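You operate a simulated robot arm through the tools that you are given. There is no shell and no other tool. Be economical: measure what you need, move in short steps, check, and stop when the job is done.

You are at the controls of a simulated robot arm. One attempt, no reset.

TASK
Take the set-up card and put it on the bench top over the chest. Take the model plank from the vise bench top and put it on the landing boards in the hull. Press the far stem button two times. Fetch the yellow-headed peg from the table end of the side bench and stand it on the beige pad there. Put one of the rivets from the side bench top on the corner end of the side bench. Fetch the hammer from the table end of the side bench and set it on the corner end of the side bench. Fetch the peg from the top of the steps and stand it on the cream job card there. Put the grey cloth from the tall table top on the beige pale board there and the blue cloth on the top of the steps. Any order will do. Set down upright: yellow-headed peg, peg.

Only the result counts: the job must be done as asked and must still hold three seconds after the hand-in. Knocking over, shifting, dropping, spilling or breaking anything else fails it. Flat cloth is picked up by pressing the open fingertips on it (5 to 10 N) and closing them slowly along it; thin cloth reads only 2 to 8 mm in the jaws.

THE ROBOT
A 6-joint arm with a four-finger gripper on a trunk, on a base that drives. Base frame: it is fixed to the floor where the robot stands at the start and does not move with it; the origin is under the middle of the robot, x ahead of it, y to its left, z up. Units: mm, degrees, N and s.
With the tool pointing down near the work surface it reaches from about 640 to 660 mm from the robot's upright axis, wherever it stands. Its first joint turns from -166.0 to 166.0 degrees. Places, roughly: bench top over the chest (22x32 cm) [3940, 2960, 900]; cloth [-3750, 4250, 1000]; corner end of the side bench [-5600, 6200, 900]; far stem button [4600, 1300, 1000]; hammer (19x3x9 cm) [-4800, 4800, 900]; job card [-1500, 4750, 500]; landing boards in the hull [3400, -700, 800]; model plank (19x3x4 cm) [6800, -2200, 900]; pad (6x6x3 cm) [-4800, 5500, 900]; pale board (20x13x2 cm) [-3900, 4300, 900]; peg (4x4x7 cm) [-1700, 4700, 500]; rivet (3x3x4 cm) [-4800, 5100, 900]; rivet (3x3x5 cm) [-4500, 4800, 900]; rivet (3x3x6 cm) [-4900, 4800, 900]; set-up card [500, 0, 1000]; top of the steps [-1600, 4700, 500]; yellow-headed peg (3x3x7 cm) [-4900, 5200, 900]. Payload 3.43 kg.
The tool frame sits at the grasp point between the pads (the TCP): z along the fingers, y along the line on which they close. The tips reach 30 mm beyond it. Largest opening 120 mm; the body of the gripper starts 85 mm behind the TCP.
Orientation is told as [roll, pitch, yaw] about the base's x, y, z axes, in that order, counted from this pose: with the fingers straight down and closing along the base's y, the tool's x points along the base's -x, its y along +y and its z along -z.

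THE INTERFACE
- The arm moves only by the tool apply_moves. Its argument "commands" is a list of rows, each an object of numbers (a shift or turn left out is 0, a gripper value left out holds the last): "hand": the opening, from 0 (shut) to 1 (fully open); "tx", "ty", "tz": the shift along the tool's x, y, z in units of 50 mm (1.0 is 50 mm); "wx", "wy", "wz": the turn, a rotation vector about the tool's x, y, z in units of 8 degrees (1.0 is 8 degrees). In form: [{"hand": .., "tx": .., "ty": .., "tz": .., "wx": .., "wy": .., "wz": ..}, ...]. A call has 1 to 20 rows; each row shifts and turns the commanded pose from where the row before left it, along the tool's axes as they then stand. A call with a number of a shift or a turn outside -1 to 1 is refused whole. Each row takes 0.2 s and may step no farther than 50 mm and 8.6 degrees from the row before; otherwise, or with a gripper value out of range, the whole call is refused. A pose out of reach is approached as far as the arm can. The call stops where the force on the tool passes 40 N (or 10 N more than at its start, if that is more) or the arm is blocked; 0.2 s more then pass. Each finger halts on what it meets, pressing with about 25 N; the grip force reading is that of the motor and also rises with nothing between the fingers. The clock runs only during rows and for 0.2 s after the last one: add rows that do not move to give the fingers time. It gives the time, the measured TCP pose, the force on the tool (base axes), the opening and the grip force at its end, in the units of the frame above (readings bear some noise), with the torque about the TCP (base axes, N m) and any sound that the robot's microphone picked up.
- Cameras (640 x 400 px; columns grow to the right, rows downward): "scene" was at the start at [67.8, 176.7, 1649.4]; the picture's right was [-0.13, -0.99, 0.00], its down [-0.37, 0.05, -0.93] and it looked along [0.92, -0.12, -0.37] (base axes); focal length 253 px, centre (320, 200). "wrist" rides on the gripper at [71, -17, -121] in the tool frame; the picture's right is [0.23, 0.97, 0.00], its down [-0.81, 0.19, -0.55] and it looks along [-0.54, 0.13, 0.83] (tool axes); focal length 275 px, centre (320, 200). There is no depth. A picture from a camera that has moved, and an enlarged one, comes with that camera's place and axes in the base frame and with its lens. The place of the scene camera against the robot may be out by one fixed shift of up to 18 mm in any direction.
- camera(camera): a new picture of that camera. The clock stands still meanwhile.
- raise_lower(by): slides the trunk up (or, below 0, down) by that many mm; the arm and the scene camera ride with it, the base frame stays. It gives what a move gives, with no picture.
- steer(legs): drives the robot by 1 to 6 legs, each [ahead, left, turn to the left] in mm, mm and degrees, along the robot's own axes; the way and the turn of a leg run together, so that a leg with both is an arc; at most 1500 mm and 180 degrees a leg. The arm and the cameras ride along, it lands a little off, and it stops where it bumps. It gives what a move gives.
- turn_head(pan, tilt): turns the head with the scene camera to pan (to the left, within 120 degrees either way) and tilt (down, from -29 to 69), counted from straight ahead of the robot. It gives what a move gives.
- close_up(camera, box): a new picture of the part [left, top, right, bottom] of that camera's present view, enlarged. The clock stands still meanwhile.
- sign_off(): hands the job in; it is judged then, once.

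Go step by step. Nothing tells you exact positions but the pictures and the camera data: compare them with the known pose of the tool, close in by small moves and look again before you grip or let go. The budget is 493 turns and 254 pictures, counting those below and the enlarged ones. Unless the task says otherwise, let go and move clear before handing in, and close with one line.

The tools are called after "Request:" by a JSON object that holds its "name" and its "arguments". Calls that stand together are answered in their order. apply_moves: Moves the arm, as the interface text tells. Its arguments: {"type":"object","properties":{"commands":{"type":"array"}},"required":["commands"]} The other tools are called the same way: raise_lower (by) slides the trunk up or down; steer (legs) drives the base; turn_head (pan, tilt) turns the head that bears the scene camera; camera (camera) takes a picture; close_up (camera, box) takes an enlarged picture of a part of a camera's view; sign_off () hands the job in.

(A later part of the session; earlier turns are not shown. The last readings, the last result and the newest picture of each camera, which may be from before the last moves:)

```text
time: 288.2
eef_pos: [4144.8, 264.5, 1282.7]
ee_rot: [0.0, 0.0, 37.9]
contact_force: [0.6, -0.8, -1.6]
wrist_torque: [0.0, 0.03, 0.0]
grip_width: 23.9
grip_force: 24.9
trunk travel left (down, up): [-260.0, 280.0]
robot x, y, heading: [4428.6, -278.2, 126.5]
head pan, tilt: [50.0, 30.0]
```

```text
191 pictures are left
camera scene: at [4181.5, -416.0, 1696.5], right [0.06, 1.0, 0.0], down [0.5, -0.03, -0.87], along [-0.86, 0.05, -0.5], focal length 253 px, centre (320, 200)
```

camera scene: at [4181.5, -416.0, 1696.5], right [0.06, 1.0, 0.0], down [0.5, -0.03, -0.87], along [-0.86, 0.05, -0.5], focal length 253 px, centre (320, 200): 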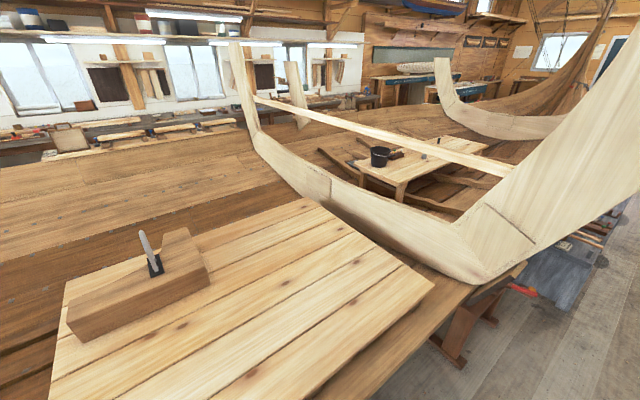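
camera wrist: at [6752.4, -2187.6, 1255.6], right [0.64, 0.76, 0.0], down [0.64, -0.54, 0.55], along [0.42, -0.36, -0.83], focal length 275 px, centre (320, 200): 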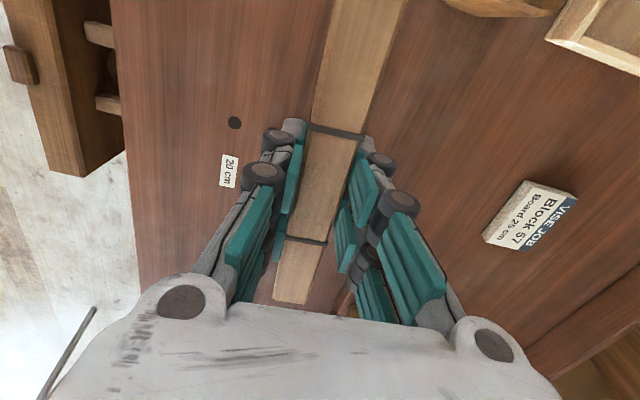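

The landing platform spans u 1740-3090, v 1900-2920 at about z 800. I'll turn left to face it and look at the hull edge.

Request:
{"name": "steer", "arguments": {"legs": [[100, 0, 0], [0, 0, 87]]}}

Request:
{"name": "turn_head", "arguments": {"pan": 0, "tilt": 45}}

Request:
{"name": "turn_head", "arguments": {"pan": 0, "tilt": 45}}

Request:
{"name": "camera", "arguments": {"camera": "scene"}}

Request:
{"name": "camera", "arguments": {"camera": "wrist"}}

```text
time: 293.1
eef_pos: [3810.0, -439.2, 1283.8]
ee_rot: [0.0, 0.0, 124.2]
contact_force: [-0.2, 0.8, -0.3]
wrist_torque: [-0.01, -0.03, -0.02]
grip_width: 24.1
grip_force: 25.2
trunk travel left (down, up): [-260.0, 280.0]
robot x, y, heading: [4362.7, -196.1, -147.0]
head pan, tilt: [50.0, 30.0]
```

```text
time: 294.2
eef_pos: [3809.0, -439.6, 1284.5]
ee_rot: [0.1, 0.0, 124.2]
contact_force: [-0.1, -0.1, -1.1]
wrist_torque: [0.01, 0.0, 0.03]
grip_width: 23.8
grip_force: 24.9
trunk travel left (down, up): [-260.0, 280.0]
robot x, y, heading: [4366.8, -195.4, -147.1]
head pan, tilt: [0.0, 45.0]
```

```text
time: 294.8
eef_pos: [3808.9, -438.9, 1285.0]
ee_rot: [-0.1, 0.0, 124.3]
contact_force: [-0.2, 0.0, -0.9]
wrist_torque: [-0.01, -0.02, 0.0]
grip_width: 23.8
grip_force: 24.9
trunk travel left (down, up): [-260.0, 280.0]
robot x, y, heading: [4366.4, -195.1, -146.9]
head pan, tilt: [0.0, 45.0]
```

```text
190 pictures are left
camera scene: at [4418.2, -407.7, 1673.9], right [-0.54, 0.84, 0.0], down [0.59, 0.38, -0.71], along [-0.59, -0.38, -0.71], focal length 253 px, centre (320, 200)
```

scene: 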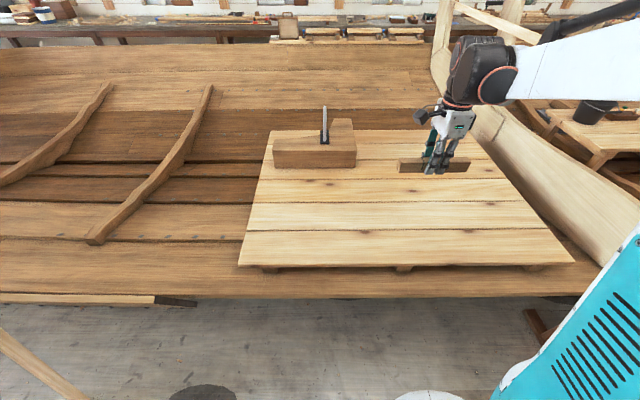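

```text
189 pictures are left
camera wrist: at [3863.6, -488.0, 1405.0], right [-0.68, -0.74, 0.0], down [-0.61, 0.56, 0.55], along [-0.41, 0.37, -0.83], focal length 275 px, centre (320, 200)
```

wrist: 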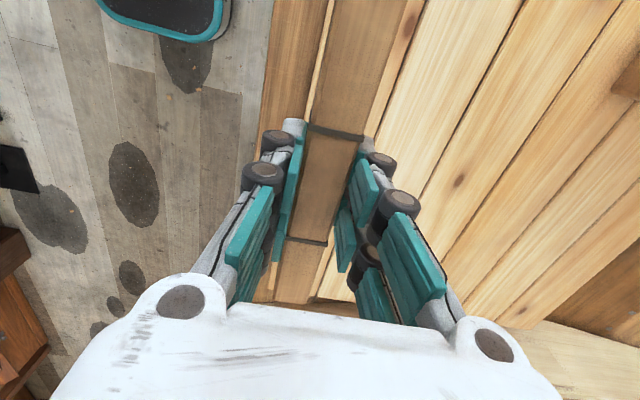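

I'll drive 140 forward so the plank hangs ~170 mm inside the platform's near edge, then lower the trunk.

Request:
{"name": "steer", "arguments": {"legs": [[140, 0, 0]]}}

Request:
{"name": "raise_lower", "arguments": {"by": -250}}

Request:
{"name": "apply_moves", "arguments": {"commands": [{"tz": 0.9}, {"tz": 0.9}, {"tz": 0.6}, {}]}}

Request:
{"name": "camera", "arguments": {"camera": "scene"}}

Request:
{"name": "camera", "arguments": {"camera": "wrist"}}

```text
time: 296.2
eef_pos: [3689.0, -513.9, 1283.1]
ee_rot: [0.1, 0.0, 124.0]
contact_force: [0.1, 0.0, -0.9]
wrist_torque: [0.0, -0.06, 0.01]
grip_width: 23.9
grip_force: 24.9
trunk travel left (down, up): [-260.0, 280.0]
robot x, y, heading: [4245.6, -271.4, -147.5]
head pan, tilt: [0.0, 45.0]
```

```text
time: 298.7
eef_pos: [3690.4, -513.0, 1033.5]
ee_rot: [0.0, 0.0, 124.0]
contact_force: [0.0, -0.2, 0.1]
wrist_torque: [0.0, 0.01, 0.01]
grip_width: 23.8
grip_force: 24.6
trunk travel left (down, up): [-10.0, 530.0]
robot x, y, heading: [4246.9, -272.4, -147.2]
head pan, tilt: [0.0, 45.0]
```

```text
time: 299.7
eef_pos: [3692.2, -511.4, 911.6]
ee_rot: [0.0, -0.1, 124.0]
contact_force: [-0.2, -1.0, 0.0]
wrist_torque: [0.01, -0.02, -0.04]
grip_width: 23.8
grip_force: 24.7
trunk travel left (down, up): [-10.0, 530.0]
robot x, y, heading: [4247.4, -273.3, -147.5]
head pan, tilt: [0.0, 45.0]
```

```text
188 pictures are left
camera scene: at [4299.6, -483.9, 1423.9], right [-0.54, 0.84, 0.0], down [0.59, 0.38, -0.71], along [-0.59, -0.38, -0.71], focal length 253 px, centre (320, 200)
```

scene: 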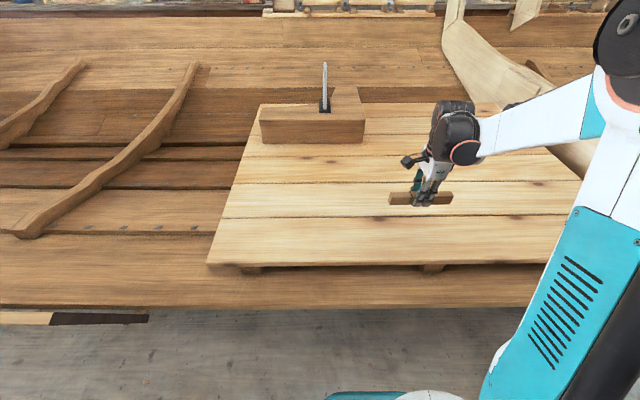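

```text
187 pictures are left
camera wrist: at [3746.3, -561.1, 1033.7], right [-0.68, -0.73, 0.0], down [-0.61, 0.57, 0.55], along [-0.41, 0.38, -0.83], focal length 275 px, centre (320, 200)
```

wrist: 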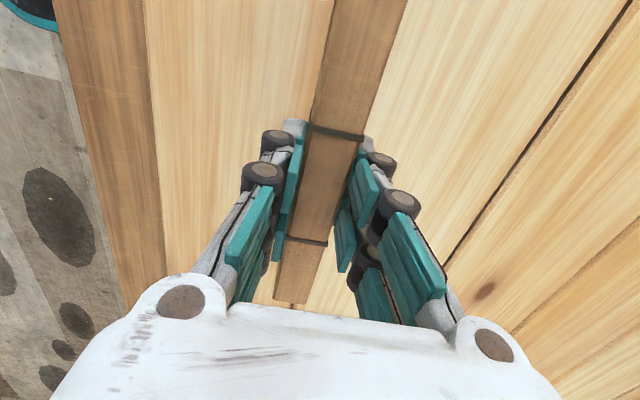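

Good position. Lowering in decreasing steps.

Request:
{"name": "apply_moves", "arguments": {"commands": [{"tz": 0.6}, {"tz": 0.3}, {"tz": 0.2}, {"tz": 0.1}, {"tz": 0.1}, {}]}}

Request:
{"name": "close_up", "arguments": {"camera": "scene", "box": [350, 130, 510, 250]}}

```text
time: 301.1
eef_pos: [3691.1, -513.8, 848.9]
ee_rot: [0.0, 0.0, 124.0]
contact_force: [-0.2, 0.8, -1.6]
wrist_torque: [0.01, 0.01, 0.02]
grip_width: 23.6
grip_force: 24.8
trunk travel left (down, up): [-10.0, 530.0]
robot x, y, heading: [4246.5, -271.4, -147.5]
head pan, tilt: [0.0, 45.0]
```

```text
3.33 times, centred on (430, 190) of scene
camera zoom: at [4299.8, -483.9, 1423.9], right [-0.54, 0.84, 0.0], down [0.59, 0.38, -0.71], along [-0.59, -0.38, -0.71], focal length 844 px, centre (-47, 233)
```

zoom: 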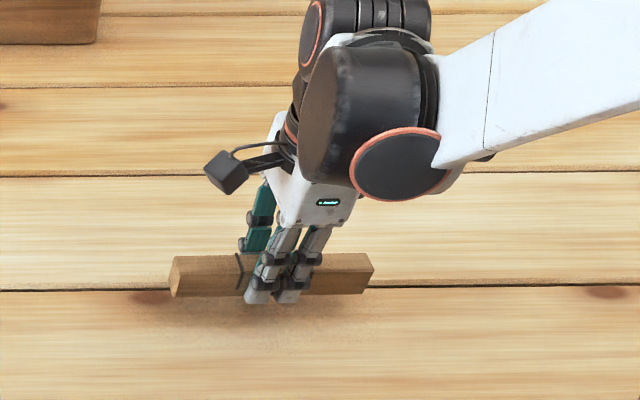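

Request:
{"name": "apply_moves", "arguments": {"commands": [{"tz": 0.1}, {}, {"tz": 0.1}, {}]}}

```text
time: 302.1
eef_pos: [3690.5, -512.3, 839.2]
ee_rot: [0.0, -0.1, 123.9]
contact_force: [-0.8, 0.3, -1.8]
wrist_torque: [0.05, 0.0, -0.02]
grip_width: 23.7
grip_force: 25.1
trunk travel left (down, up): [-10.0, 530.0]
robot x, y, heading: [4247.0, -267.9, -147.4]
head pan, tilt: [0.0, 45.0]
```

Request:
{"name": "apply_moves", "arguments": {"commands": [{"tz": 0.06}, {}, {"tz": 0.06}, {}]}}

```text
time: 303.1
eef_pos: [3690.3, -511.0, 832.6]
ee_rot: [0.0, -0.1, 124.1]
contact_force: [-0.3, -0.5, -0.7]
wrist_torque: [0.0, -0.01, -0.01]
grip_width: 23.7
grip_force: 24.8
trunk travel left (down, up): [-10.0, 530.0]
robot x, y, heading: [4249.5, -271.6, -147.2]
head pan, tilt: [0.0, 45.0]
```

Request:
{"name": "apply_moves", "arguments": {"commands": [{"tz": 0.05}, {}, {"tz": 0.05}, {}]}}

```text
time: 304.1
eef_pos: [3689.4, -513.7, 827.0]
ee_rot: [0.0, 0.1, 124.0]
contact_force: [0.1, -0.1, -0.8]
wrist_torque: [0.01, 0.0, -0.04]
grip_width: 23.7
grip_force: 25.3
trunk travel left (down, up): [-10.0, 530.0]
robot x, y, heading: [4250.7, -272.8, -147.4]
head pan, tilt: [0.0, 45.0]
```

Request:
{"name": "apply_moves", "arguments": {"commands": [{"tz": 0.04}, {}, {"tz": 0.04}, {}]}}

Request:
{"name": "close_up", "arguments": {"camera": "scene", "box": [350, 150, 510, 250]}}

```text
time: 305.1
eef_pos: [3690.2, -512.5, 824.1]
ee_rot: [0.1, 0.0, 124.0]
contact_force: [0.2, -0.6, -1.7]
wrist_torque: [0.0, -0.01, 0.04]
grip_width: 23.7
grip_force: 25.3
trunk travel left (down, up): [-10.0, 530.0]
robot x, y, heading: [4249.1, -267.6, -147.2]
head pan, tilt: [0.0, 45.0]
```

```text
4.00 times, centred on (430, 200) of scene
camera zoom: at [4299.8, -483.8, 1423.9], right [-0.54, 0.84, 0.0], down [0.59, 0.38, -0.71], along [-0.59, -0.38, -0.71], focal length 1013 px, centre (-120, 200)
```

zoom: 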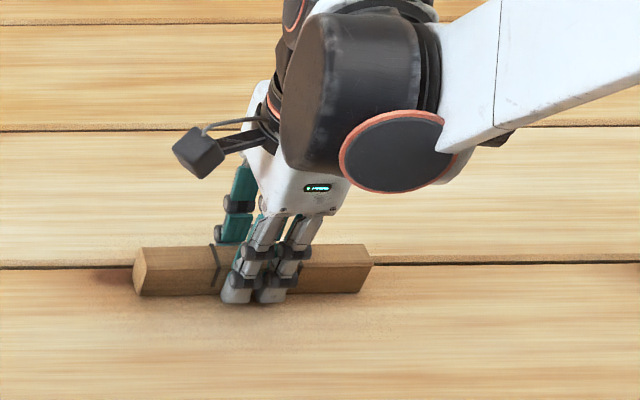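

Request:
{"name": "apply_moves", "arguments": {"commands": [{"tz": 0.05}, {}, {"tz": 0.05}, {}]}}

```text
time: 306.1
eef_pos: [3690.2, -512.9, 819.3]
ee_rot: [0.1, 0.1, 124.0]
contact_force: [-5.4, -2.3, 32.7]
wrist_torque: [-0.07, -0.02, 0.04]
grip_width: 23.6
grip_force: 24.9
trunk travel left (down, up): [-10.0, 530.0]
robot x, y, heading: [4244.8, -271.2, -147.0]
head pan, tilt: [0.0, 45.0]
```

Contact. I'll ease off, open, and rise.

Request:
{"name": "apply_moves", "arguments": {"commands": [{"tz": -0.03}, {"hand": 0.25}, {"hand": 0.35}, {"hand": 0.5}, {}, {"tz": -0.4}, {"tz": -1}, {"tz": -1}, {"tz": -1}, {"tz": -1}, {}]}}

Request:
{"name": "close_up", "arguments": {"camera": "scene", "box": [350, 130, 510, 250]}}

```text
time: 308.5
eef_pos: [3691.4, -512.8, 1041.8]
ee_rot: [0.0, -0.1, 124.0]
contact_force: [0.1, 0.2, 0.0]
wrist_torque: [-0.01, 0.03, 0.01]
grip_width: 60.1
grip_force: 0.0
trunk travel left (down, up): [-10.0, 530.0]
robot x, y, heading: [4250.9, -268.2, -147.6]
head pan, tilt: [0.0, 45.0]
```

```text
3.33 times, centred on (430, 190) of scene
camera zoom: at [4300.4, -483.6, 1423.8], right [-0.54, 0.84, 0.0], down [0.59, 0.38, -0.71], along [-0.59, -0.38, -0.71], focal length 844 px, centre (-47, 233)
```

zoom: 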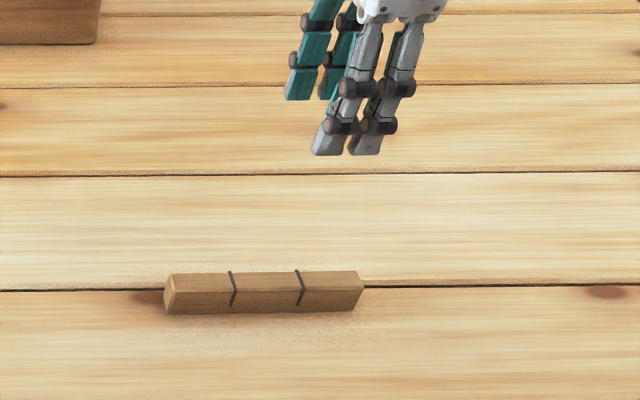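

The plank rests on the boards. Now I raise, back off, and head along the aisle toward the left end of the shop.

Request:
{"name": "raise_lower", "arguments": {"by": 230}}

Request:
{"name": "steer", "arguments": {"legs": [[-300, 0, 0], [0, 0, -89], [1500, 0, 0], [1500, 0, 0]]}}

Request:
{"name": "turn_head", "arguments": {"pan": 15, "tilt": 22}}

Request:
{"name": "turn_head", "arguments": {"pan": 15, "tilt": 22}}

Request:
{"name": "camera", "arguments": {"camera": "scene"}}

```text
time: 311.0
eef_pos: [3690.3, -512.1, 1271.8]
ee_rot: [0.0, 0.0, 123.9]
contact_force: [-0.7, 0.2, -0.2]
wrist_torque: [0.0, 0.01, -0.02]
grip_width: 60.1
grip_force: 0.0
trunk travel left (down, up): [-240.0, 300.0]
robot x, y, heading: [4249.9, -267.9, -147.4]
head pan, tilt: [0.0, 45.0]
```

```text
time: 321.0
eef_pos: [3639.4, 1135.4, 1274.9]
ee_rot: [0.6, 0.2, 41.3]
contact_force: [-0.2, -0.7, -0.3]
wrist_torque: [0.04, 0.0, 0.01]
grip_width: 60.1
grip_force: 0.1
trunk travel left (down, up): [-240.0, 300.0]
robot x, y, heading: [3941.0, 616.4, 129.9]
head pan, tilt: [0.0, 45.0]
stopped in leg 3: the robot was blocked; the commanded pose is now the measured one
```

```text
time: 321.8
eef_pos: [3629.0, 1150.4, 1268.8]
ee_rot: [-0.1, 0.0, 41.0]
contact_force: [-0.2, -0.4, 0.9]
wrist_torque: [-0.02, -0.05, -0.01]
grip_width: 59.9
grip_force: 0.0
trunk travel left (down, up): [-240.0, 300.0]
robot x, y, heading: [3939.3, 623.5, 129.8]
head pan, tilt: [15.0, 22.0]
```

```text
time: 322.4
eef_pos: [3629.2, 1148.7, 1268.9]
ee_rot: [-0.1, 0.0, 41.2]
contact_force: [0.0, -0.5, 0.3]
wrist_torque: [0.01, 0.04, 0.0]
grip_width: 60.0
grip_force: 0.0
trunk travel left (down, up): [-240.0, 300.0]
robot x, y, heading: [3935.8, 620.9, 130.0]
head pan, tilt: [15.0, 22.0]
```

```text
183 pictures are left
camera scene: at [3718.0, 521.6, 1689.3], right [0.58, 0.82, 0.0], down [0.31, -0.22, -0.93], along [-0.76, 0.53, -0.37], focal length 253 px, centre (320, 200)
```

scene: 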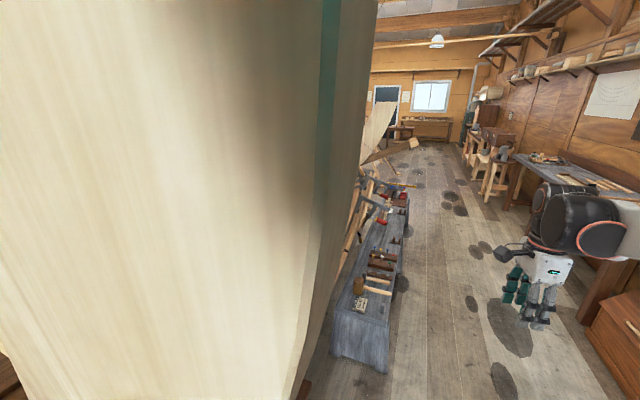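

I brushed the hull frame that leans into the aisle. I'll back up, shift right, straighten and continue.

Request:
{"name": "steer", "arguments": {"legs": [[-120, -30, 0], [0, -230, -6.5]]}}

Request:
{"name": "camera", "arguments": {"camera": "scene"}}

```text
time: 325.0
eef_pos: [3972.5, 1247.5, 1267.8]
ee_rot: [-0.2, 0.1, 34.7]
contact_force: [0.9, 0.4, 0.3]
wrist_torque: [-0.04, 0.01, 0.02]
grip_width: 60.3
grip_force: 0.0
trunk travel left (down, up): [-240.0, 300.0]
robot x, y, heading: [4219.7, 685.2, 123.6]
head pan, tilt: [15.0, 22.0]
```

```text
182 pictures are left
camera scene: at [3993.5, 613.2, 1689.5], right [0.66, 0.75, 0.0], down [0.28, -0.25, -0.93], along [-0.69, 0.61, -0.37], focal length 253 px, centre (320, 200)
```

scene: 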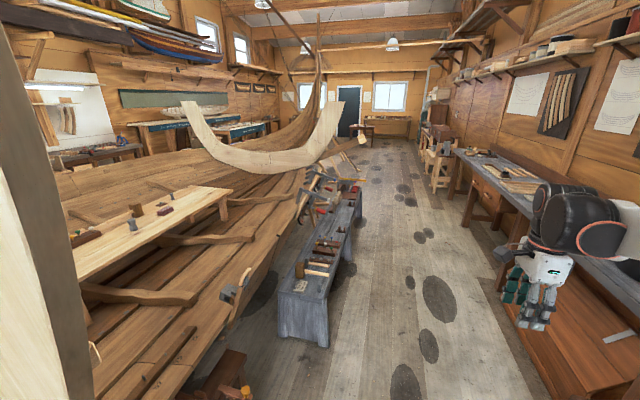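

The aisle is clear at v≈3850. Driving on 4.2 m and looking again.

Request:
{"name": "steer", "arguments": {"legs": [[1500, 0, 0], [1500, 0, 0], [1200, 0, 0]]}}

Request:
{"name": "turn_head", "arguments": {"pan": 25, "tilt": 22}}

Request:
{"name": "turn_head", "arguments": {"pan": 25, "tilt": 22}}

Request:
{"name": "camera", "arguments": {"camera": "scene"}}

```text
time: 345.0
eef_pos: [1804.1, 4789.3, 1268.8]
ee_rot: [-0.1, 0.0, 31.9]
contact_force: [0.4, 0.5, -0.2]
wrist_torque: [-0.02, -0.02, -0.03]
grip_width: 59.9
grip_force: 0.1
trunk travel left (down, up): [-240.0, 300.0]
robot x, y, heading: [2029.8, 4219.4, 120.7]
head pan, tilt: [15.0, 22.0]
```

```text
time: 345.7
eef_pos: [1803.9, 4790.4, 1269.0]
ee_rot: [-0.1, 0.0, 31.9]
contact_force: [0.2, 0.1, -0.2]
wrist_torque: [0.0, -0.03, -0.02]
grip_width: 60.0
grip_force: 0.0
trunk travel left (down, up): [-240.0, 300.0]
robot x, y, heading: [2025.5, 4223.3, 121.0]
head pan, tilt: [25.0, 22.0]
```

```text
time: 346.3
eef_pos: [1803.8, 4788.9, 1269.6]
ee_rot: [-0.1, 0.0, 31.9]
contact_force: [0.5, 0.1, 0.3]
wrist_torque: [0.04, -0.01, 0.03]
grip_width: 60.0
grip_force: 0.1
trunk travel left (down, up): [-240.0, 300.0]
robot x, y, heading: [2023.2, 4222.5, 120.7]
head pan, tilt: [25.0, 22.0]
```

```text
181 pictures are left
camera scene: at [1783.8, 4143.2, 1689.3], right [0.56, 0.83, 0.0], down [0.31, -0.21, -0.93], along [-0.77, 0.52, -0.37], focal length 253 px, centre (320, 200)
```

scene: 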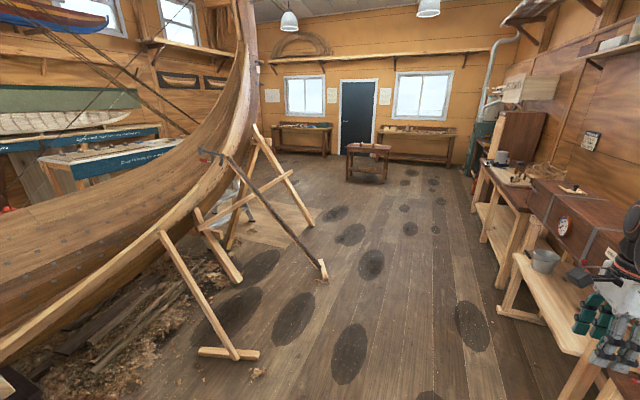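

The floor is open here. I'll drive past the stem's props, then turn left toward the steps side.

Request:
{"name": "steer", "arguments": {"legs": [[0, 0, 2.8], [1400, 100, 0], [1400, 100, 0], [1300, 100, 0], [0, 0, 90]]}}

Request:
{"name": "turn_head", "arguments": {"pan": 15, "tilt": 22}}

Request:
{"name": "camera", "arguments": {"camera": "scene"}}

```text
time: 370.3
eef_pos: [-1106.6, 7173.1, 1269.1]
ee_rot: [-0.1, 0.0, 126.7]
contact_force: [-0.3, 1.0, -0.1]
wrist_torque: [-0.01, -0.02, -0.02]
grip_width: 60.0
grip_force: 0.1
trunk travel left (down, up): [-240.0, 300.0]
robot x, y, heading: [-559.0, 7442.7, -144.6]
head pan, tilt: [25.0, 22.0]
```

```text
time: 371.0
eef_pos: [-1106.4, 7172.7, 1269.6]
ee_rot: [-0.1, 0.0, 126.6]
contact_force: [-1.0, -0.4, -0.1]
wrist_torque: [-0.02, -0.03, 0.03]
grip_width: 60.1
grip_force: 0.2
trunk travel left (down, up): [-240.0, 300.0]
robot x, y, heading: [-557.2, 7440.2, -144.5]
head pan, tilt: [15.0, 22.0]
```

```text
180 pictures are left
camera scene: at [-489.4, 7206.2, 1689.3], right [-0.77, 0.64, 0.0], down [0.24, 0.29, -0.93], along [-0.59, -0.71, -0.37], focal length 253 px, centre (320, 200)
```

scene: 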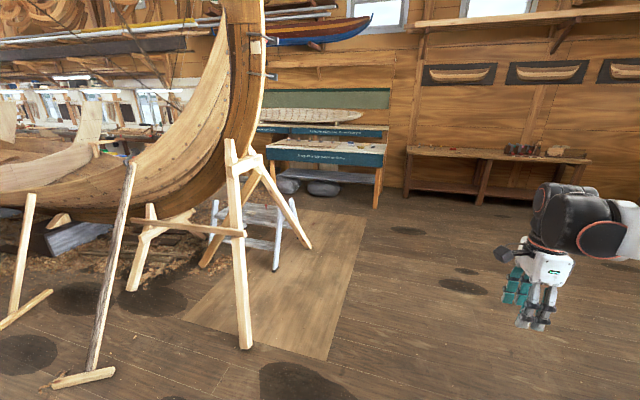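

I see the stepladder behind the prop frame, the teal table and the side bench. I'll drive round to the near-side aisle by the steps.

Request:
{"name": "steer", "arguments": {"legs": [[0, 0, -2], [1500, 0, 0], [1500, 0, 0], [250, 0, 0], [0, 0, 90]]}}

Request:
{"name": "turn_head", "arguments": {"pan": 20, "tilt": 25}}

Request:
{"name": "camera", "arguments": {"camera": "scene"}}

```text
time: 391.1
eef_pos: [-3007.4, 5096.1, 1268.3]
ee_rot: [-0.1, 0.0, -144.9]
contact_force: [-0.3, 0.6, -0.8]
wrist_torque: [-0.01, 0.02, 0.01]
grip_width: 59.9
grip_force: 0.0
trunk travel left (down, up): [-240.0, 300.0]
robot x, y, heading: [-3263.9, 5649.6, -55.9]
head pan, tilt: [15.0, 22.0]
```

```text
time: 391.7
eef_pos: [-3007.3, 5095.9, 1269.2]
ee_rot: [-0.1, 0.0, -144.9]
contact_force: [0.1, 1.3, 0.0]
wrist_torque: [0.03, -0.02, 0.02]
grip_width: 60.1
grip_force: 0.1
trunk travel left (down, up): [-240.0, 300.0]
robot x, y, heading: [-3263.3, 5650.6, -55.9]
head pan, tilt: [20.0, 25.0]
```

```text
179 pictures are left
camera scene: at [-3037.6, 5713.1, 1684.5], right [-0.59, -0.81, 0.0], down [-0.34, 0.25, -0.91], along [0.73, -0.53, -0.42], focal length 253 px, centre (320, 200)
```

scene: 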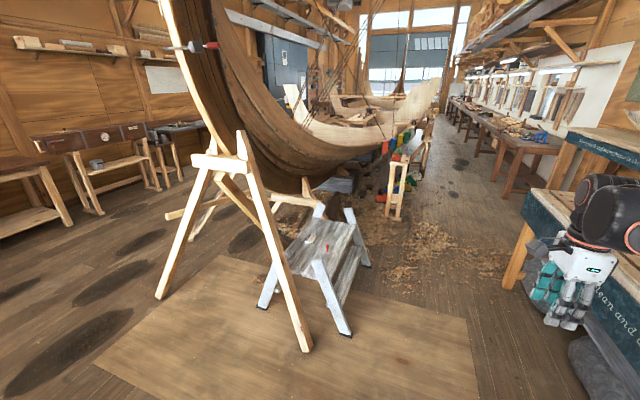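

The stepladder's front feet are near v≈880; its top at [-1670,4720]. I'll drive alongside, turn to face it and look closely.

Request:
{"name": "steer", "arguments": {"legs": [[1400, 0, 0], [300, 0, 0], [0, 0, 89.5]]}}

Request:
{"name": "turn_head", "arguments": {"pan": 0, "tilt": 50}}

Request:
{"name": "turn_head", "arguments": {"pan": 0, "tilt": 50}}

Request:
{"name": "camera", "arguments": {"camera": "scene"}}

Request:
{"name": "camera", "arguments": {"camera": "wrist"}}

```text
time: 404.1
eef_pos: [-1777.6, 4484.7, 1268.7]
ee_rot: [-0.2, 0.1, -56.3]
contact_force: [0.6, 0.3, 0.5]
wrist_torque: [0.01, 0.0, 0.01]
grip_width: 60.1
grip_force: 0.0
trunk travel left (down, up): [-240.0, 300.0]
robot x, y, heading: [-2338.4, 4242.5, 32.4]
head pan, tilt: [20.0, 25.0]
```

```text
time: 405.0
eef_pos: [-1778.9, 4483.9, 1268.8]
ee_rot: [-0.1, 0.0, -56.3]
contact_force: [0.0, -0.3, 0.5]
wrist_torque: [-0.01, -0.02, -0.02]
grip_width: 60.1
grip_force: 0.1
trunk travel left (down, up): [-240.0, 300.0]
robot x, y, heading: [-2339.4, 4244.9, 32.7]
head pan, tilt: [0.0, 50.0]
```

```text
time: 405.6
eef_pos: [-1778.3, 4484.6, 1268.3]
ee_rot: [-0.1, 0.1, -56.3]
contact_force: [-0.8, 0.1, 0.0]
wrist_torque: [0.0, -0.01, -0.01]
grip_width: 60.0
grip_force: 0.2
trunk travel left (down, up): [-240.0, 300.0]
robot x, y, heading: [-2338.1, 4244.3, 32.8]
head pan, tilt: [0.0, 50.0]
```

```text
178 pictures are left
camera scene: at [-2403.1, 4431.5, 1646.9], right [0.54, -0.84, 0.0], down [-0.65, -0.41, -0.64], along [0.54, 0.35, -0.77], focal length 253 px, centre (320, 200)
```

scene: 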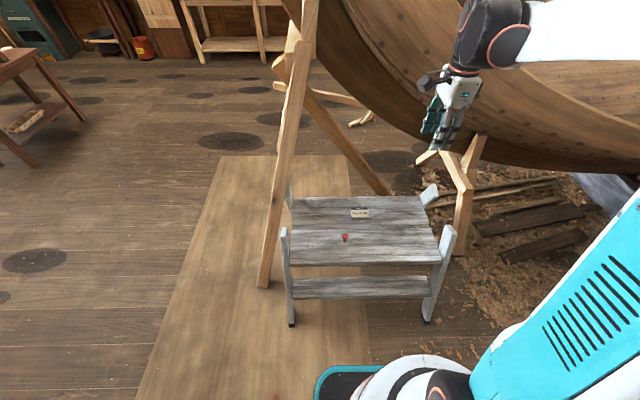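

```text
177 pictures are left
camera wrist: at [-1831.7, 4535.2, 1390.4], right [0.68, 0.73, 0.0], down [0.61, -0.57, 0.55], along [0.4, -0.38, -0.83], focal length 275 px, centre (320, 200)
```

wrist: 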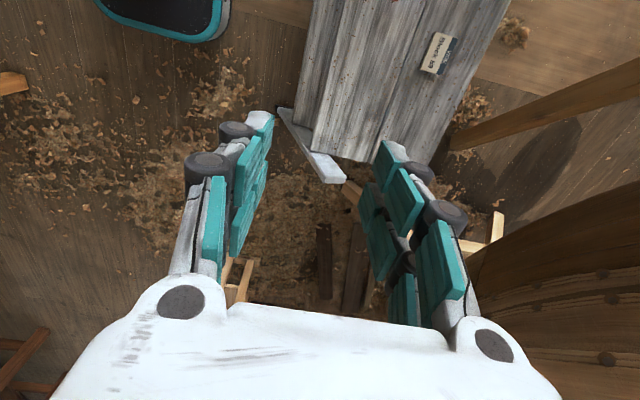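

The peg (red) stands near [-1770,4694] and the cream card near [-1558,4713] on the steps. I'll zoom in on them.

Request:
{"name": "close_up", "arguments": {"camera": "scene", "box": [280, 180, 450, 280]}}

Request:
{"name": "raise_lower", "arguments": {"by": -235}}

Request:
{"name": "steer", "arguments": {"legs": [[75, 0, 0]]}}

Request:
{"name": "camera", "arguments": {"camera": "wrist"}}

Request:
{"name": "camera", "arguments": {"camera": "scene"}}

```text
3.76 times, centred on (365, 230) of scene
camera zoom: at [-2403.1, 4431.5, 1646.9], right [0.54, -0.84, 0.0], down [-0.65, -0.41, -0.64], along [0.54, 0.35, -0.77], focal length 953 px, centre (151, 87)
```

zoom: 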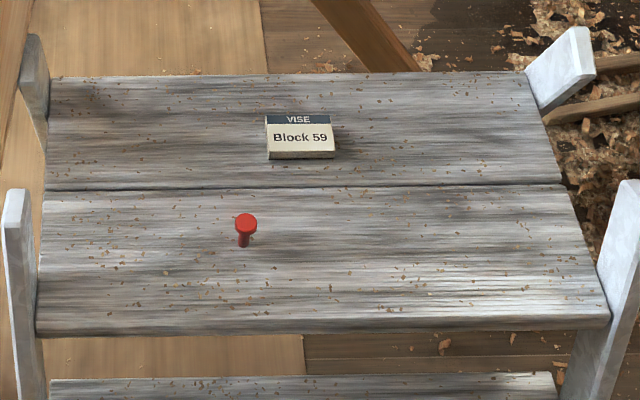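

```text
time: 408.1
eef_pos: [-1779.5, 4484.6, 1033.8]
ee_rot: [-0.2, 0.0, -56.3]
contact_force: [-0.1, 0.8, 0.8]
wrist_torque: [0.01, 0.0, 0.01]
grip_width: 60.2
grip_force: 0.1
trunk travel left (down, up): [-5.0, 535.0]
robot x, y, heading: [-2339.6, 4244.0, 32.6]
head pan, tilt: [0.0, 50.0]
```

```text
time: 409.1
eef_pos: [-1714.6, 4524.8, 1033.4]
ee_rot: [-0.1, 0.0, -56.3]
contact_force: [-0.1, 0.6, -0.9]
wrist_torque: [-0.02, -0.01, 0.0]
grip_width: 60.3
grip_force: 0.2
trunk travel left (down, up): [-5.0, 535.0]
robot x, y, heading: [-2277.0, 4285.6, 32.4]
head pan, tilt: [0.0, 50.0]
```

```text
175 pictures are left
camera wrist: at [-1767.9, 4576.1, 1155.5], right [0.68, 0.73, 0.0], down [0.61, -0.57, 0.55], along [0.4, -0.38, -0.83], focal length 275 px, centre (320, 200)
```

wrist: 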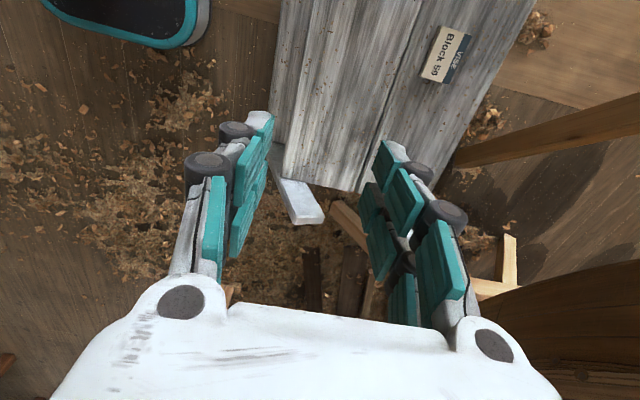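

```text
174 pictures are left
camera scene: at [-2339.3, 4472.2, 1411.9], right [0.54, -0.84, 0.0], down [-0.65, -0.41, -0.64], along [0.54, 0.35, -0.77], focal length 253 px, centre (320, 200)
```

scene: 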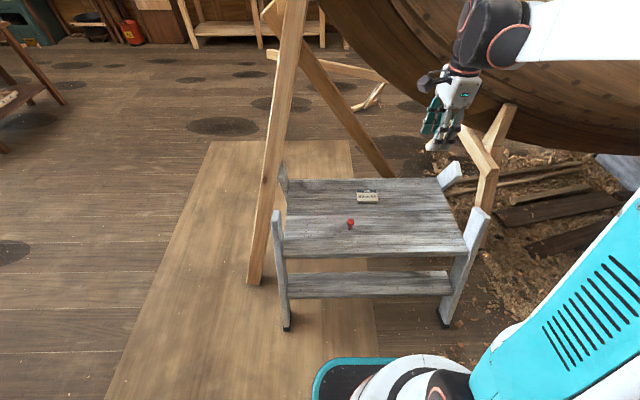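

I'll come 30 mm closer and move the gripper over the peg to see it from the wrist camera.

Request:
{"name": "steer", "arguments": {"legs": [[30, 0, 0]]}}

Request:
{"name": "apply_moves", "arguments": {"commands": [{"tx": 0.86, "ty": 0.195}, {"tx": 0.86, "ty": 0.195}, {"tx": 0.86, "ty": 0.195}, {"tx": 0.86, "ty": 0.195}, {"tz": 0.9}, {"tz": 0.9}, {"tz": 0.9}, {}]}}

Request:
{"name": "camera", "arguments": {"camera": "wrist"}}

Request:
{"name": "camera", "arguments": {"camera": "scene"}}

```text
time: 409.9
eef_pos: [-1689.5, 4540.6, 1034.0]
ee_rot: [-0.1, 0.0, -56.3]
contact_force: [-1.3, -0.3, 0.3]
wrist_torque: [-0.01, 0.0, -0.01]
grip_width: 59.8
grip_force: 0.0
trunk travel left (down, up): [-5.0, 535.0]
robot x, y, heading: [-2247.4, 4298.7, 32.6]
head pan, tilt: [0.0, 50.0]
```

```text
time: 411.7
eef_pos: [-1752.2, 4703.9, 899.7]
ee_rot: [-0.1, 0.0, -56.3]
contact_force: [1.0, -0.8, -0.1]
wrist_torque: [0.01, 0.05, 0.01]
grip_width: 59.7
grip_force: 0.0
trunk travel left (down, up): [-5.0, 535.0]
robot x, y, heading: [-2248.4, 4300.0, 32.3]
head pan, tilt: [0.0, 50.0]
```

```text
173 pictures are left
camera wrist: at [-1805.4, 4755.1, 1021.1], right [0.68, 0.73, 0.0], down [0.61, -0.57, 0.55], along [0.4, -0.38, -0.83], focal length 275 px, centre (320, 200)
```

wrist: 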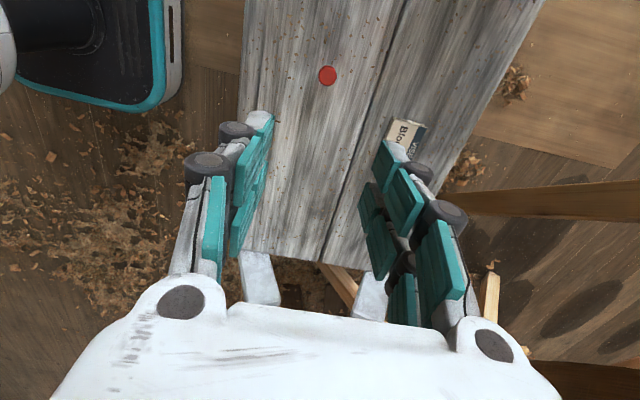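

```text
172 pictures are left
camera scene: at [-2313.5, 4488.8, 1411.9], right [0.54, -0.84, 0.0], down [-0.65, -0.41, -0.64], along [0.54, 0.35, -0.77], focal length 253 px, centre (320, 200)
```

scene: 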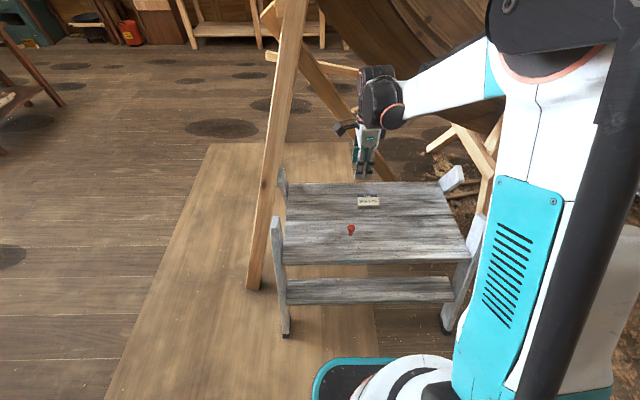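

The peg's head is at about [-1746,4712], nearly under the gripper. I'll shift and descend further.

Request:
{"name": "apply_moves", "arguments": {"commands": [{"tx": 0.06, "ty": 0.16}, {"tz": 1}, {"tz": 1}, {"tz": 1}, {"tz": 1}, {"tz": 0.7}, {}]}}

Request:
{"name": "camera", "arguments": {"camera": "wrist"}}

Request:
{"name": "close_up", "arguments": {"camera": "scene", "box": [270, 130, 470, 270]}}

```text
time: 413.3
eef_pos: [-1745.1, 4712.3, 661.7]
ee_rot: [-0.2, 0.1, -56.3]
contact_force: [0.7, -0.3, -0.5]
wrist_torque: [-0.03, -0.02, 0.01]
grip_width: 60.0
grip_force: 0.1
trunk travel left (down, up): [-5.0, 535.0]
robot x, y, heading: [-2247.1, 4302.6, 32.5]
head pan, tilt: [0.0, 50.0]
```

```text
171 pictures are left
camera wrist: at [-1799.8, 4763.5, 783.8], right [0.68, 0.73, 0.0], down [0.61, -0.57, 0.55], along [0.4, -0.38, -0.83], focal length 275 px, centre (320, 200)
```

wrist: 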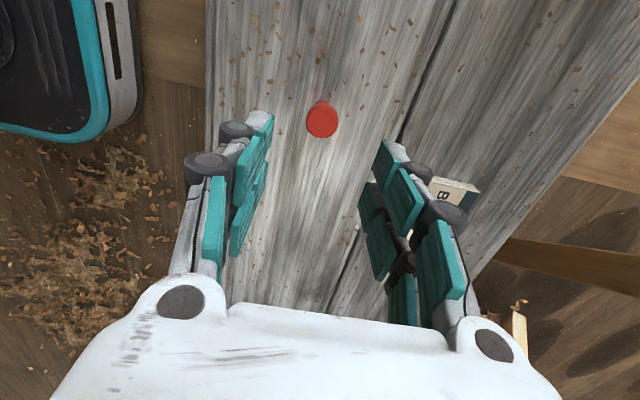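

```text
2.86 times, centred on (370, 200) of scene
camera zoom: at [-2313.5, 4488.8, 1412.0], right [0.54, -0.84, 0.0], down [-0.65, -0.41, -0.64], along [0.54, 0.35, -0.77], focal length 723 px, centre (177, 200)
```

zoom: 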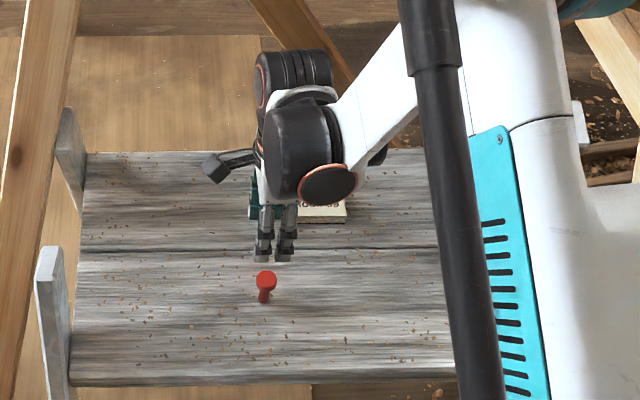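

Reach is fine. I'll go lower to just over the head and check.

Request:
{"name": "apply_moves", "arguments": {"commands": [{"tz": 0.8}, {"tz": 0.4}, {}]}}

Request:
{"name": "camera", "arguments": {"camera": "wrist"}}

Request:
{"name": "close_up", "arguments": {"camera": "scene", "box": [310, 170, 410, 250]}}

```text
time: 414.1
eef_pos: [-1744.4, 4710.4, 603.0]
ee_rot: [-0.2, -0.1, -56.3]
contact_force: [0.4, 0.2, -0.4]
wrist_torque: [0.01, 0.0, -0.01]
grip_width: 60.2
grip_force: 0.1
trunk travel left (down, up): [-5.0, 535.0]
robot x, y, heading: [-2248.0, 4303.9, 32.5]
head pan, tilt: [0.0, 50.0]
```

```text
169 pictures are left
camera wrist: at [-1799.3, 4762.3, 724.4], right [0.68, 0.73, 0.0], down [0.61, -0.57, 0.55], along [0.4, -0.38, -0.83], focal length 275 px, centre (320, 200)
```

wrist: 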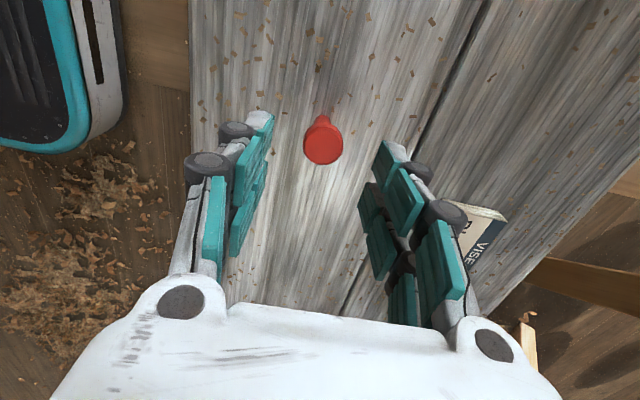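

```text
5.00 times, centred on (360, 210) of scene
camera zoom: at [-2313.6, 4488.8, 1411.9], right [0.54, -0.84, 0.0], down [-0.65, -0.41, -0.64], along [0.54, 0.35, -0.77], focal length 1266 px, centre (120, 150)
```

zoom: 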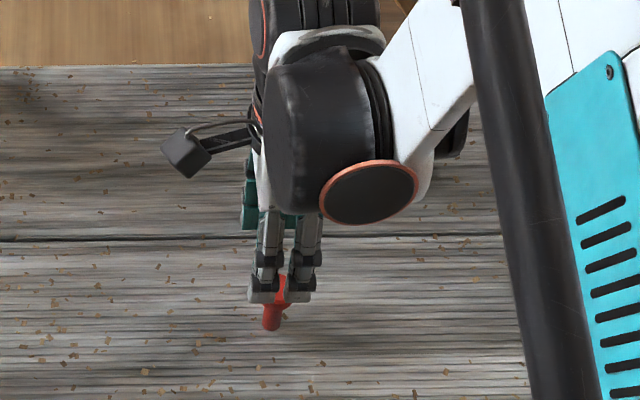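

The head's top is near z 537 and centred between the fingers. Lowering to grip it.

Request:
{"name": "apply_moves", "arguments": {"commands": [{"tz": 0.7, "ty": 0.03}, {"tz": 0.4}, {}]}}

Request:
{"name": "camera", "arguments": {"camera": "wrist"}}

```text
time: 414.9
eef_pos: [-1747.1, 4712.9, 547.7]
ee_rot: [-0.2, 0.0, -56.4]
contact_force: [0.9, -0.6, -0.6]
wrist_torque: [-0.05, 0.01, -0.01]
grip_width: 60.2
grip_force: 0.1
trunk travel left (down, up): [-5.0, 535.0]
robot x, y, heading: [-2249.3, 4296.6, 32.4]
head pan, tilt: [0.0, 50.0]
```

```text
167 pictures are left
camera wrist: at [-1799.7, 4763.0, 669.7], right [0.68, 0.73, 0.0], down [0.61, -0.57, 0.55], along [0.4, -0.38, -0.83], focal length 275 px, centre (320, 200)
```

wrist: 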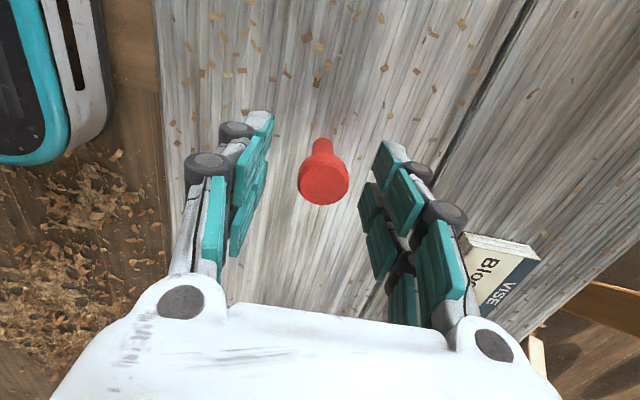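

The head is right at the grasp point. Closing slowly and lifting.

Request:
{"name": "apply_moves", "arguments": {"commands": [{"tz": 0.08}, {"hand": 0.4}, {"hand": 0.3}, {"hand": 0.25}, {"hand": 0.15}, {"hand": 0.05}, {}]}}

Request:
{"name": "apply_moves", "arguments": {"commands": [{"tz": -0.2}, {"tz": -0.6}, {"tz": -1}, {}]}}

Request:
{"name": "camera", "arguments": {"camera": "wrist"}}

Request:
{"name": "close_up", "arguments": {"camera": "scene", "box": [310, 150, 430, 250]}}

```text
time: 416.5
eef_pos: [-1746.7, 4712.2, 544.8]
ee_rot: [-0.1, 0.0, -56.4]
contact_force: [-0.4, 0.3, 0.3]
wrist_torque: [-0.01, 0.04, -0.05]
grip_width: 28.6
grip_force: 25.0
trunk travel left (down, up): [-5.0, 535.0]
robot x, y, heading: [-2249.1, 4301.1, 32.6]
head pan, tilt: [0.0, 50.0]
```

```text
time: 417.5
eef_pos: [-1747.5, 4714.0, 636.1]
ee_rot: [-0.2, -0.1, -56.3]
contact_force: [0.1, -0.6, -0.1]
wrist_torque: [-0.01, -0.01, 0.04]
grip_width: 28.8
grip_force: 25.4
trunk travel left (down, up): [-5.0, 535.0]
robot x, y, heading: [-2253.0, 4301.3, 32.6]
head pan, tilt: [0.0, 50.0]
```

```text
166 pictures are left
camera wrist: at [-1799.8, 4764.6, 757.4], right [0.68, 0.73, 0.0], down [0.61, -0.57, 0.55], along [0.4, -0.38, -0.83], focal length 275 px, centre (320, 200)
```

wrist: 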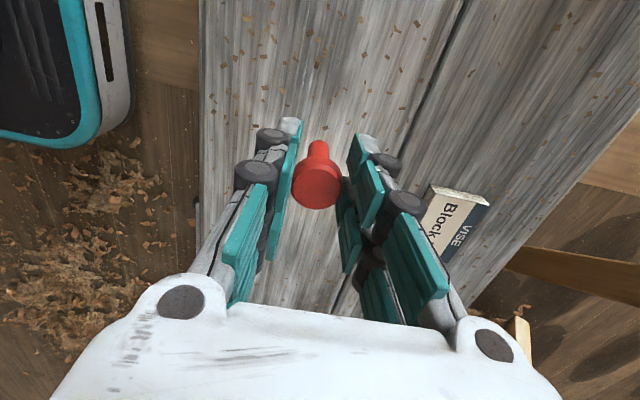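

```text
4.00 times, centred on (370, 200) of scene
camera zoom: at [-2314.1, 4488.3, 1411.9], right [0.54, -0.84, 0.0], down [-0.65, -0.41, -0.64], along [0.54, 0.35, -0.77], focal length 1013 px, centre (120, 200)
```

zoom: 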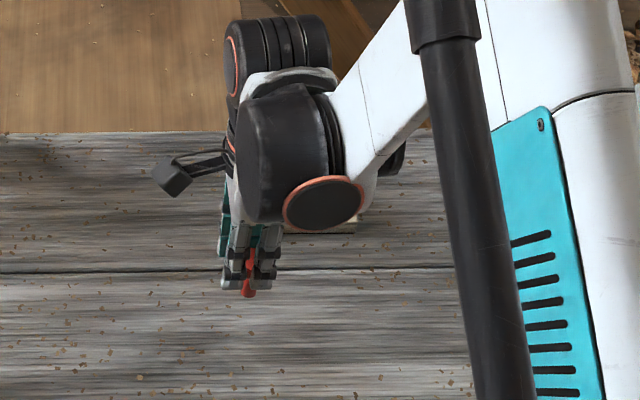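

The peg is held straight. The card lies ~830 mm away and the ladder limits how close I can get, so I first test the arm's reach toward it.

Request:
{"name": "apply_moves", "arguments": {"commands": [{"tx": -0.66, "ty": 0.345, "tz": -0.2}, {"tx": -0.66, "ty": 0.345}, {"tx": -0.66, "ty": 0.345}, {}]}}

Request:
{"name": "camera", "arguments": {"camera": "wrist"}}

```text
time: 418.5
eef_pos: [-1648.6, 4658.4, 645.7]
ee_rot: [-0.2, 0.0, -56.2]
contact_force: [0.5, -0.4, -0.1]
wrist_torque: [0.01, 0.0, -0.01]
grip_width: 28.5
grip_force: 24.7
trunk travel left (down, up): [-5.0, 535.0]
robot x, y, heading: [-2250.2, 4299.8, 32.4]
head pan, tilt: [0.0, 50.0]
```

```text
164 pictures are left
camera wrist: at [-1701.3, 4709.5, 768.2], right [0.68, 0.73, 0.0], down [0.61, -0.57, 0.55], along [0.4, -0.38, -0.83], focal length 275 px, centre (320, 200)
```

wrist: 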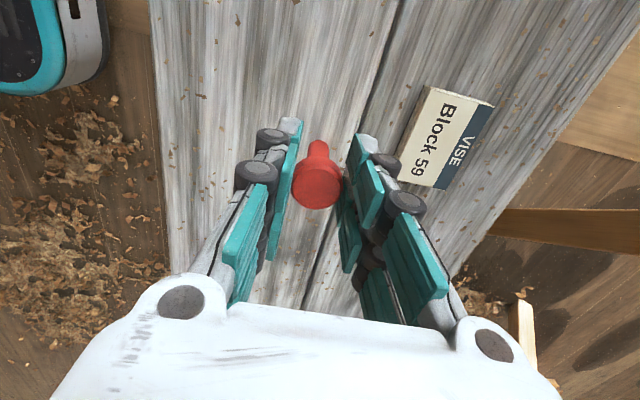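

The arm reaches R=700 here and the card is at [-1532,4729,~480]. I'll edge 100 mm closer to the ladder and then extend over the card.

Request:
{"name": "steer", "arguments": {"legs": [[100, 0, 0]]}}

Request:
{"name": "turn_head", "arguments": {"pan": 10, "tilt": 62}}

Request:
{"name": "camera", "arguments": {"camera": "scene"}}

Request:
{"name": "camera", "arguments": {"camera": "wrist"}}

```text
time: 419.7
eef_pos: [-1564.9, 4712.1, 647.6]
ee_rot: [-0.2, 0.0, -56.2]
contact_force: [-0.2, 0.4, 0.8]
wrist_torque: [0.0, -0.01, -0.01]
grip_width: 28.5
grip_force: 25.1
trunk travel left (down, up): [-5.0, 535.0]
robot x, y, heading: [-2163.7, 4353.2, 32.5]
head pan, tilt: [0.0, 50.0]
```

```text
time: 420.4
eef_pos: [-1564.1, 4713.3, 646.4]
ee_rot: [-0.2, 0.0, -56.2]
contact_force: [-0.6, -0.2, 0.6]
wrist_torque: [0.0, -0.01, -0.03]
grip_width: 28.2
grip_force: 25.2
trunk travel left (down, up): [-5.0, 535.0]
robot x, y, heading: [-2167.2, 4351.8, 32.6]
head pan, tilt: [10.0, 62.0]
```

```text
163 pictures are left
camera scene: at [-2247.6, 4544.0, 1397.1], right [0.68, -0.74, 0.0], down [-0.65, -0.6, -0.47], along [0.35, 0.32, -0.88], focal length 253 px, centre (320, 200)
```

scene: 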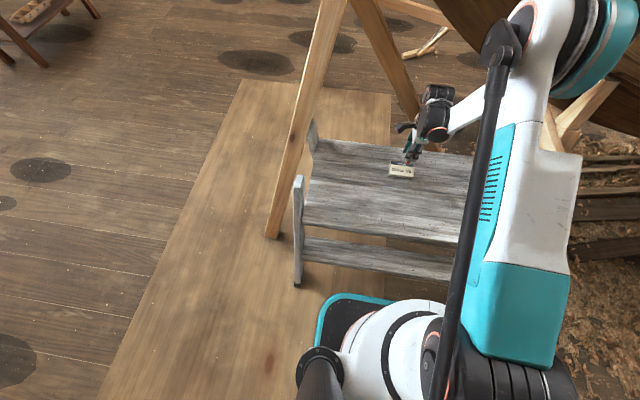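

```text
162 pictures are left
camera wrist: at [-1618.4, 4763.5, 768.1], right [0.68, 0.73, 0.0], down [0.61, -0.57, 0.55], along [0.4, -0.38, -0.83], focal length 275 px, centre (320, 200)
```

wrist: 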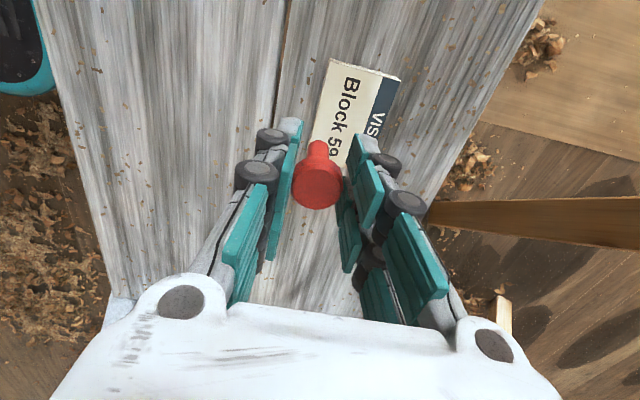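

Base is clear of the ladder. I'll extend 37 mm over the card and lower most of the way.

Request:
{"name": "apply_moves", "arguments": {"commands": [{"tx": -0.043, "ty": 0.36}, {"tx": -0.043, "ty": 0.36}, {"tz": 0.6}, {"tz": 0.4}, {}]}}

Request:
{"name": "camera", "arguments": {"camera": "wrist"}}

Request:
{"name": "close_up", "arguments": {"camera": "scene", "box": [360, 110, 460, 200]}}

```text
time: 421.6
eef_pos: [-1533.0, 4729.5, 595.8]
ee_rot: [-0.3, 0.0, -56.2]
contact_force: [-0.1, 0.2, -0.2]
wrist_torque: [-0.01, 0.04, 0.0]
grip_width: 28.3
grip_force: 25.1
trunk travel left (down, up): [-5.0, 535.0]
robot x, y, heading: [-2164.5, 4350.1, 32.3]
head pan, tilt: [10.0, 62.0]
```

```text
161 pictures are left
camera wrist: at [-1585.3, 4780.0, 717.5], right [0.68, 0.73, 0.0], down [0.61, -0.57, 0.55], along [0.4, -0.38, -0.83], focal length 275 px, centre (320, 200)
```

wrist: 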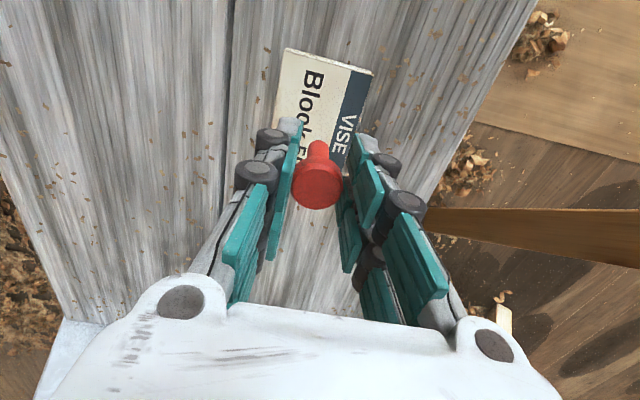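

```text
4.44 times, centred on (410, 155) of scene
camera zoom: at [-2247.5, 4544.1, 1397.1], right [0.68, -0.74, 0.0], down [-0.65, -0.6, -0.47], along [0.35, 0.32, -0.88], focal length 1125 px, centre (-80, 400)
```

zoom: 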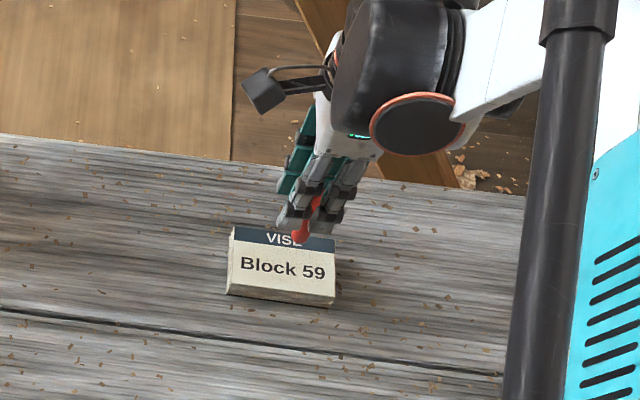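

The peg will land within ~5 mm of the card's centre. Lowering.

Request:
{"name": "apply_moves", "arguments": {"commands": [{"tz": 0.4}, {"tz": 0.15}, {"tz": 0.05}, {}]}}

```text
time: 422.6
eef_pos: [-1533.1, 4728.4, 566.5]
ee_rot: [-0.2, 0.0, -56.3]
contact_force: [0.7, 0.5, 0.1]
wrist_torque: [-0.03, 0.02, -0.02]
grip_width: 28.5
grip_force: 25.8
trunk travel left (down, up): [-5.0, 535.0]
robot x, y, heading: [-2168.8, 4351.5, 32.3]
head pan, tilt: [10.0, 62.0]
```

Request:
{"name": "apply_moves", "arguments": {"commands": [{"tz": 0.05}, {}, {"tz": 0.04}, {}]}}

```text
time: 423.6
eef_pos: [-1533.2, 4727.0, 563.5]
ee_rot: [0.0, -0.1, -56.2]
contact_force: [1.0, 0.0, 21.7]
wrist_torque: [-0.16, -0.22, 0.03]
grip_width: 28.8
grip_force: 24.5
trunk travel left (down, up): [-5.0, 535.0]
robot x, y, heading: [-2169.4, 4352.7, 32.6]
head pan, tilt: [10.0, 62.0]
```

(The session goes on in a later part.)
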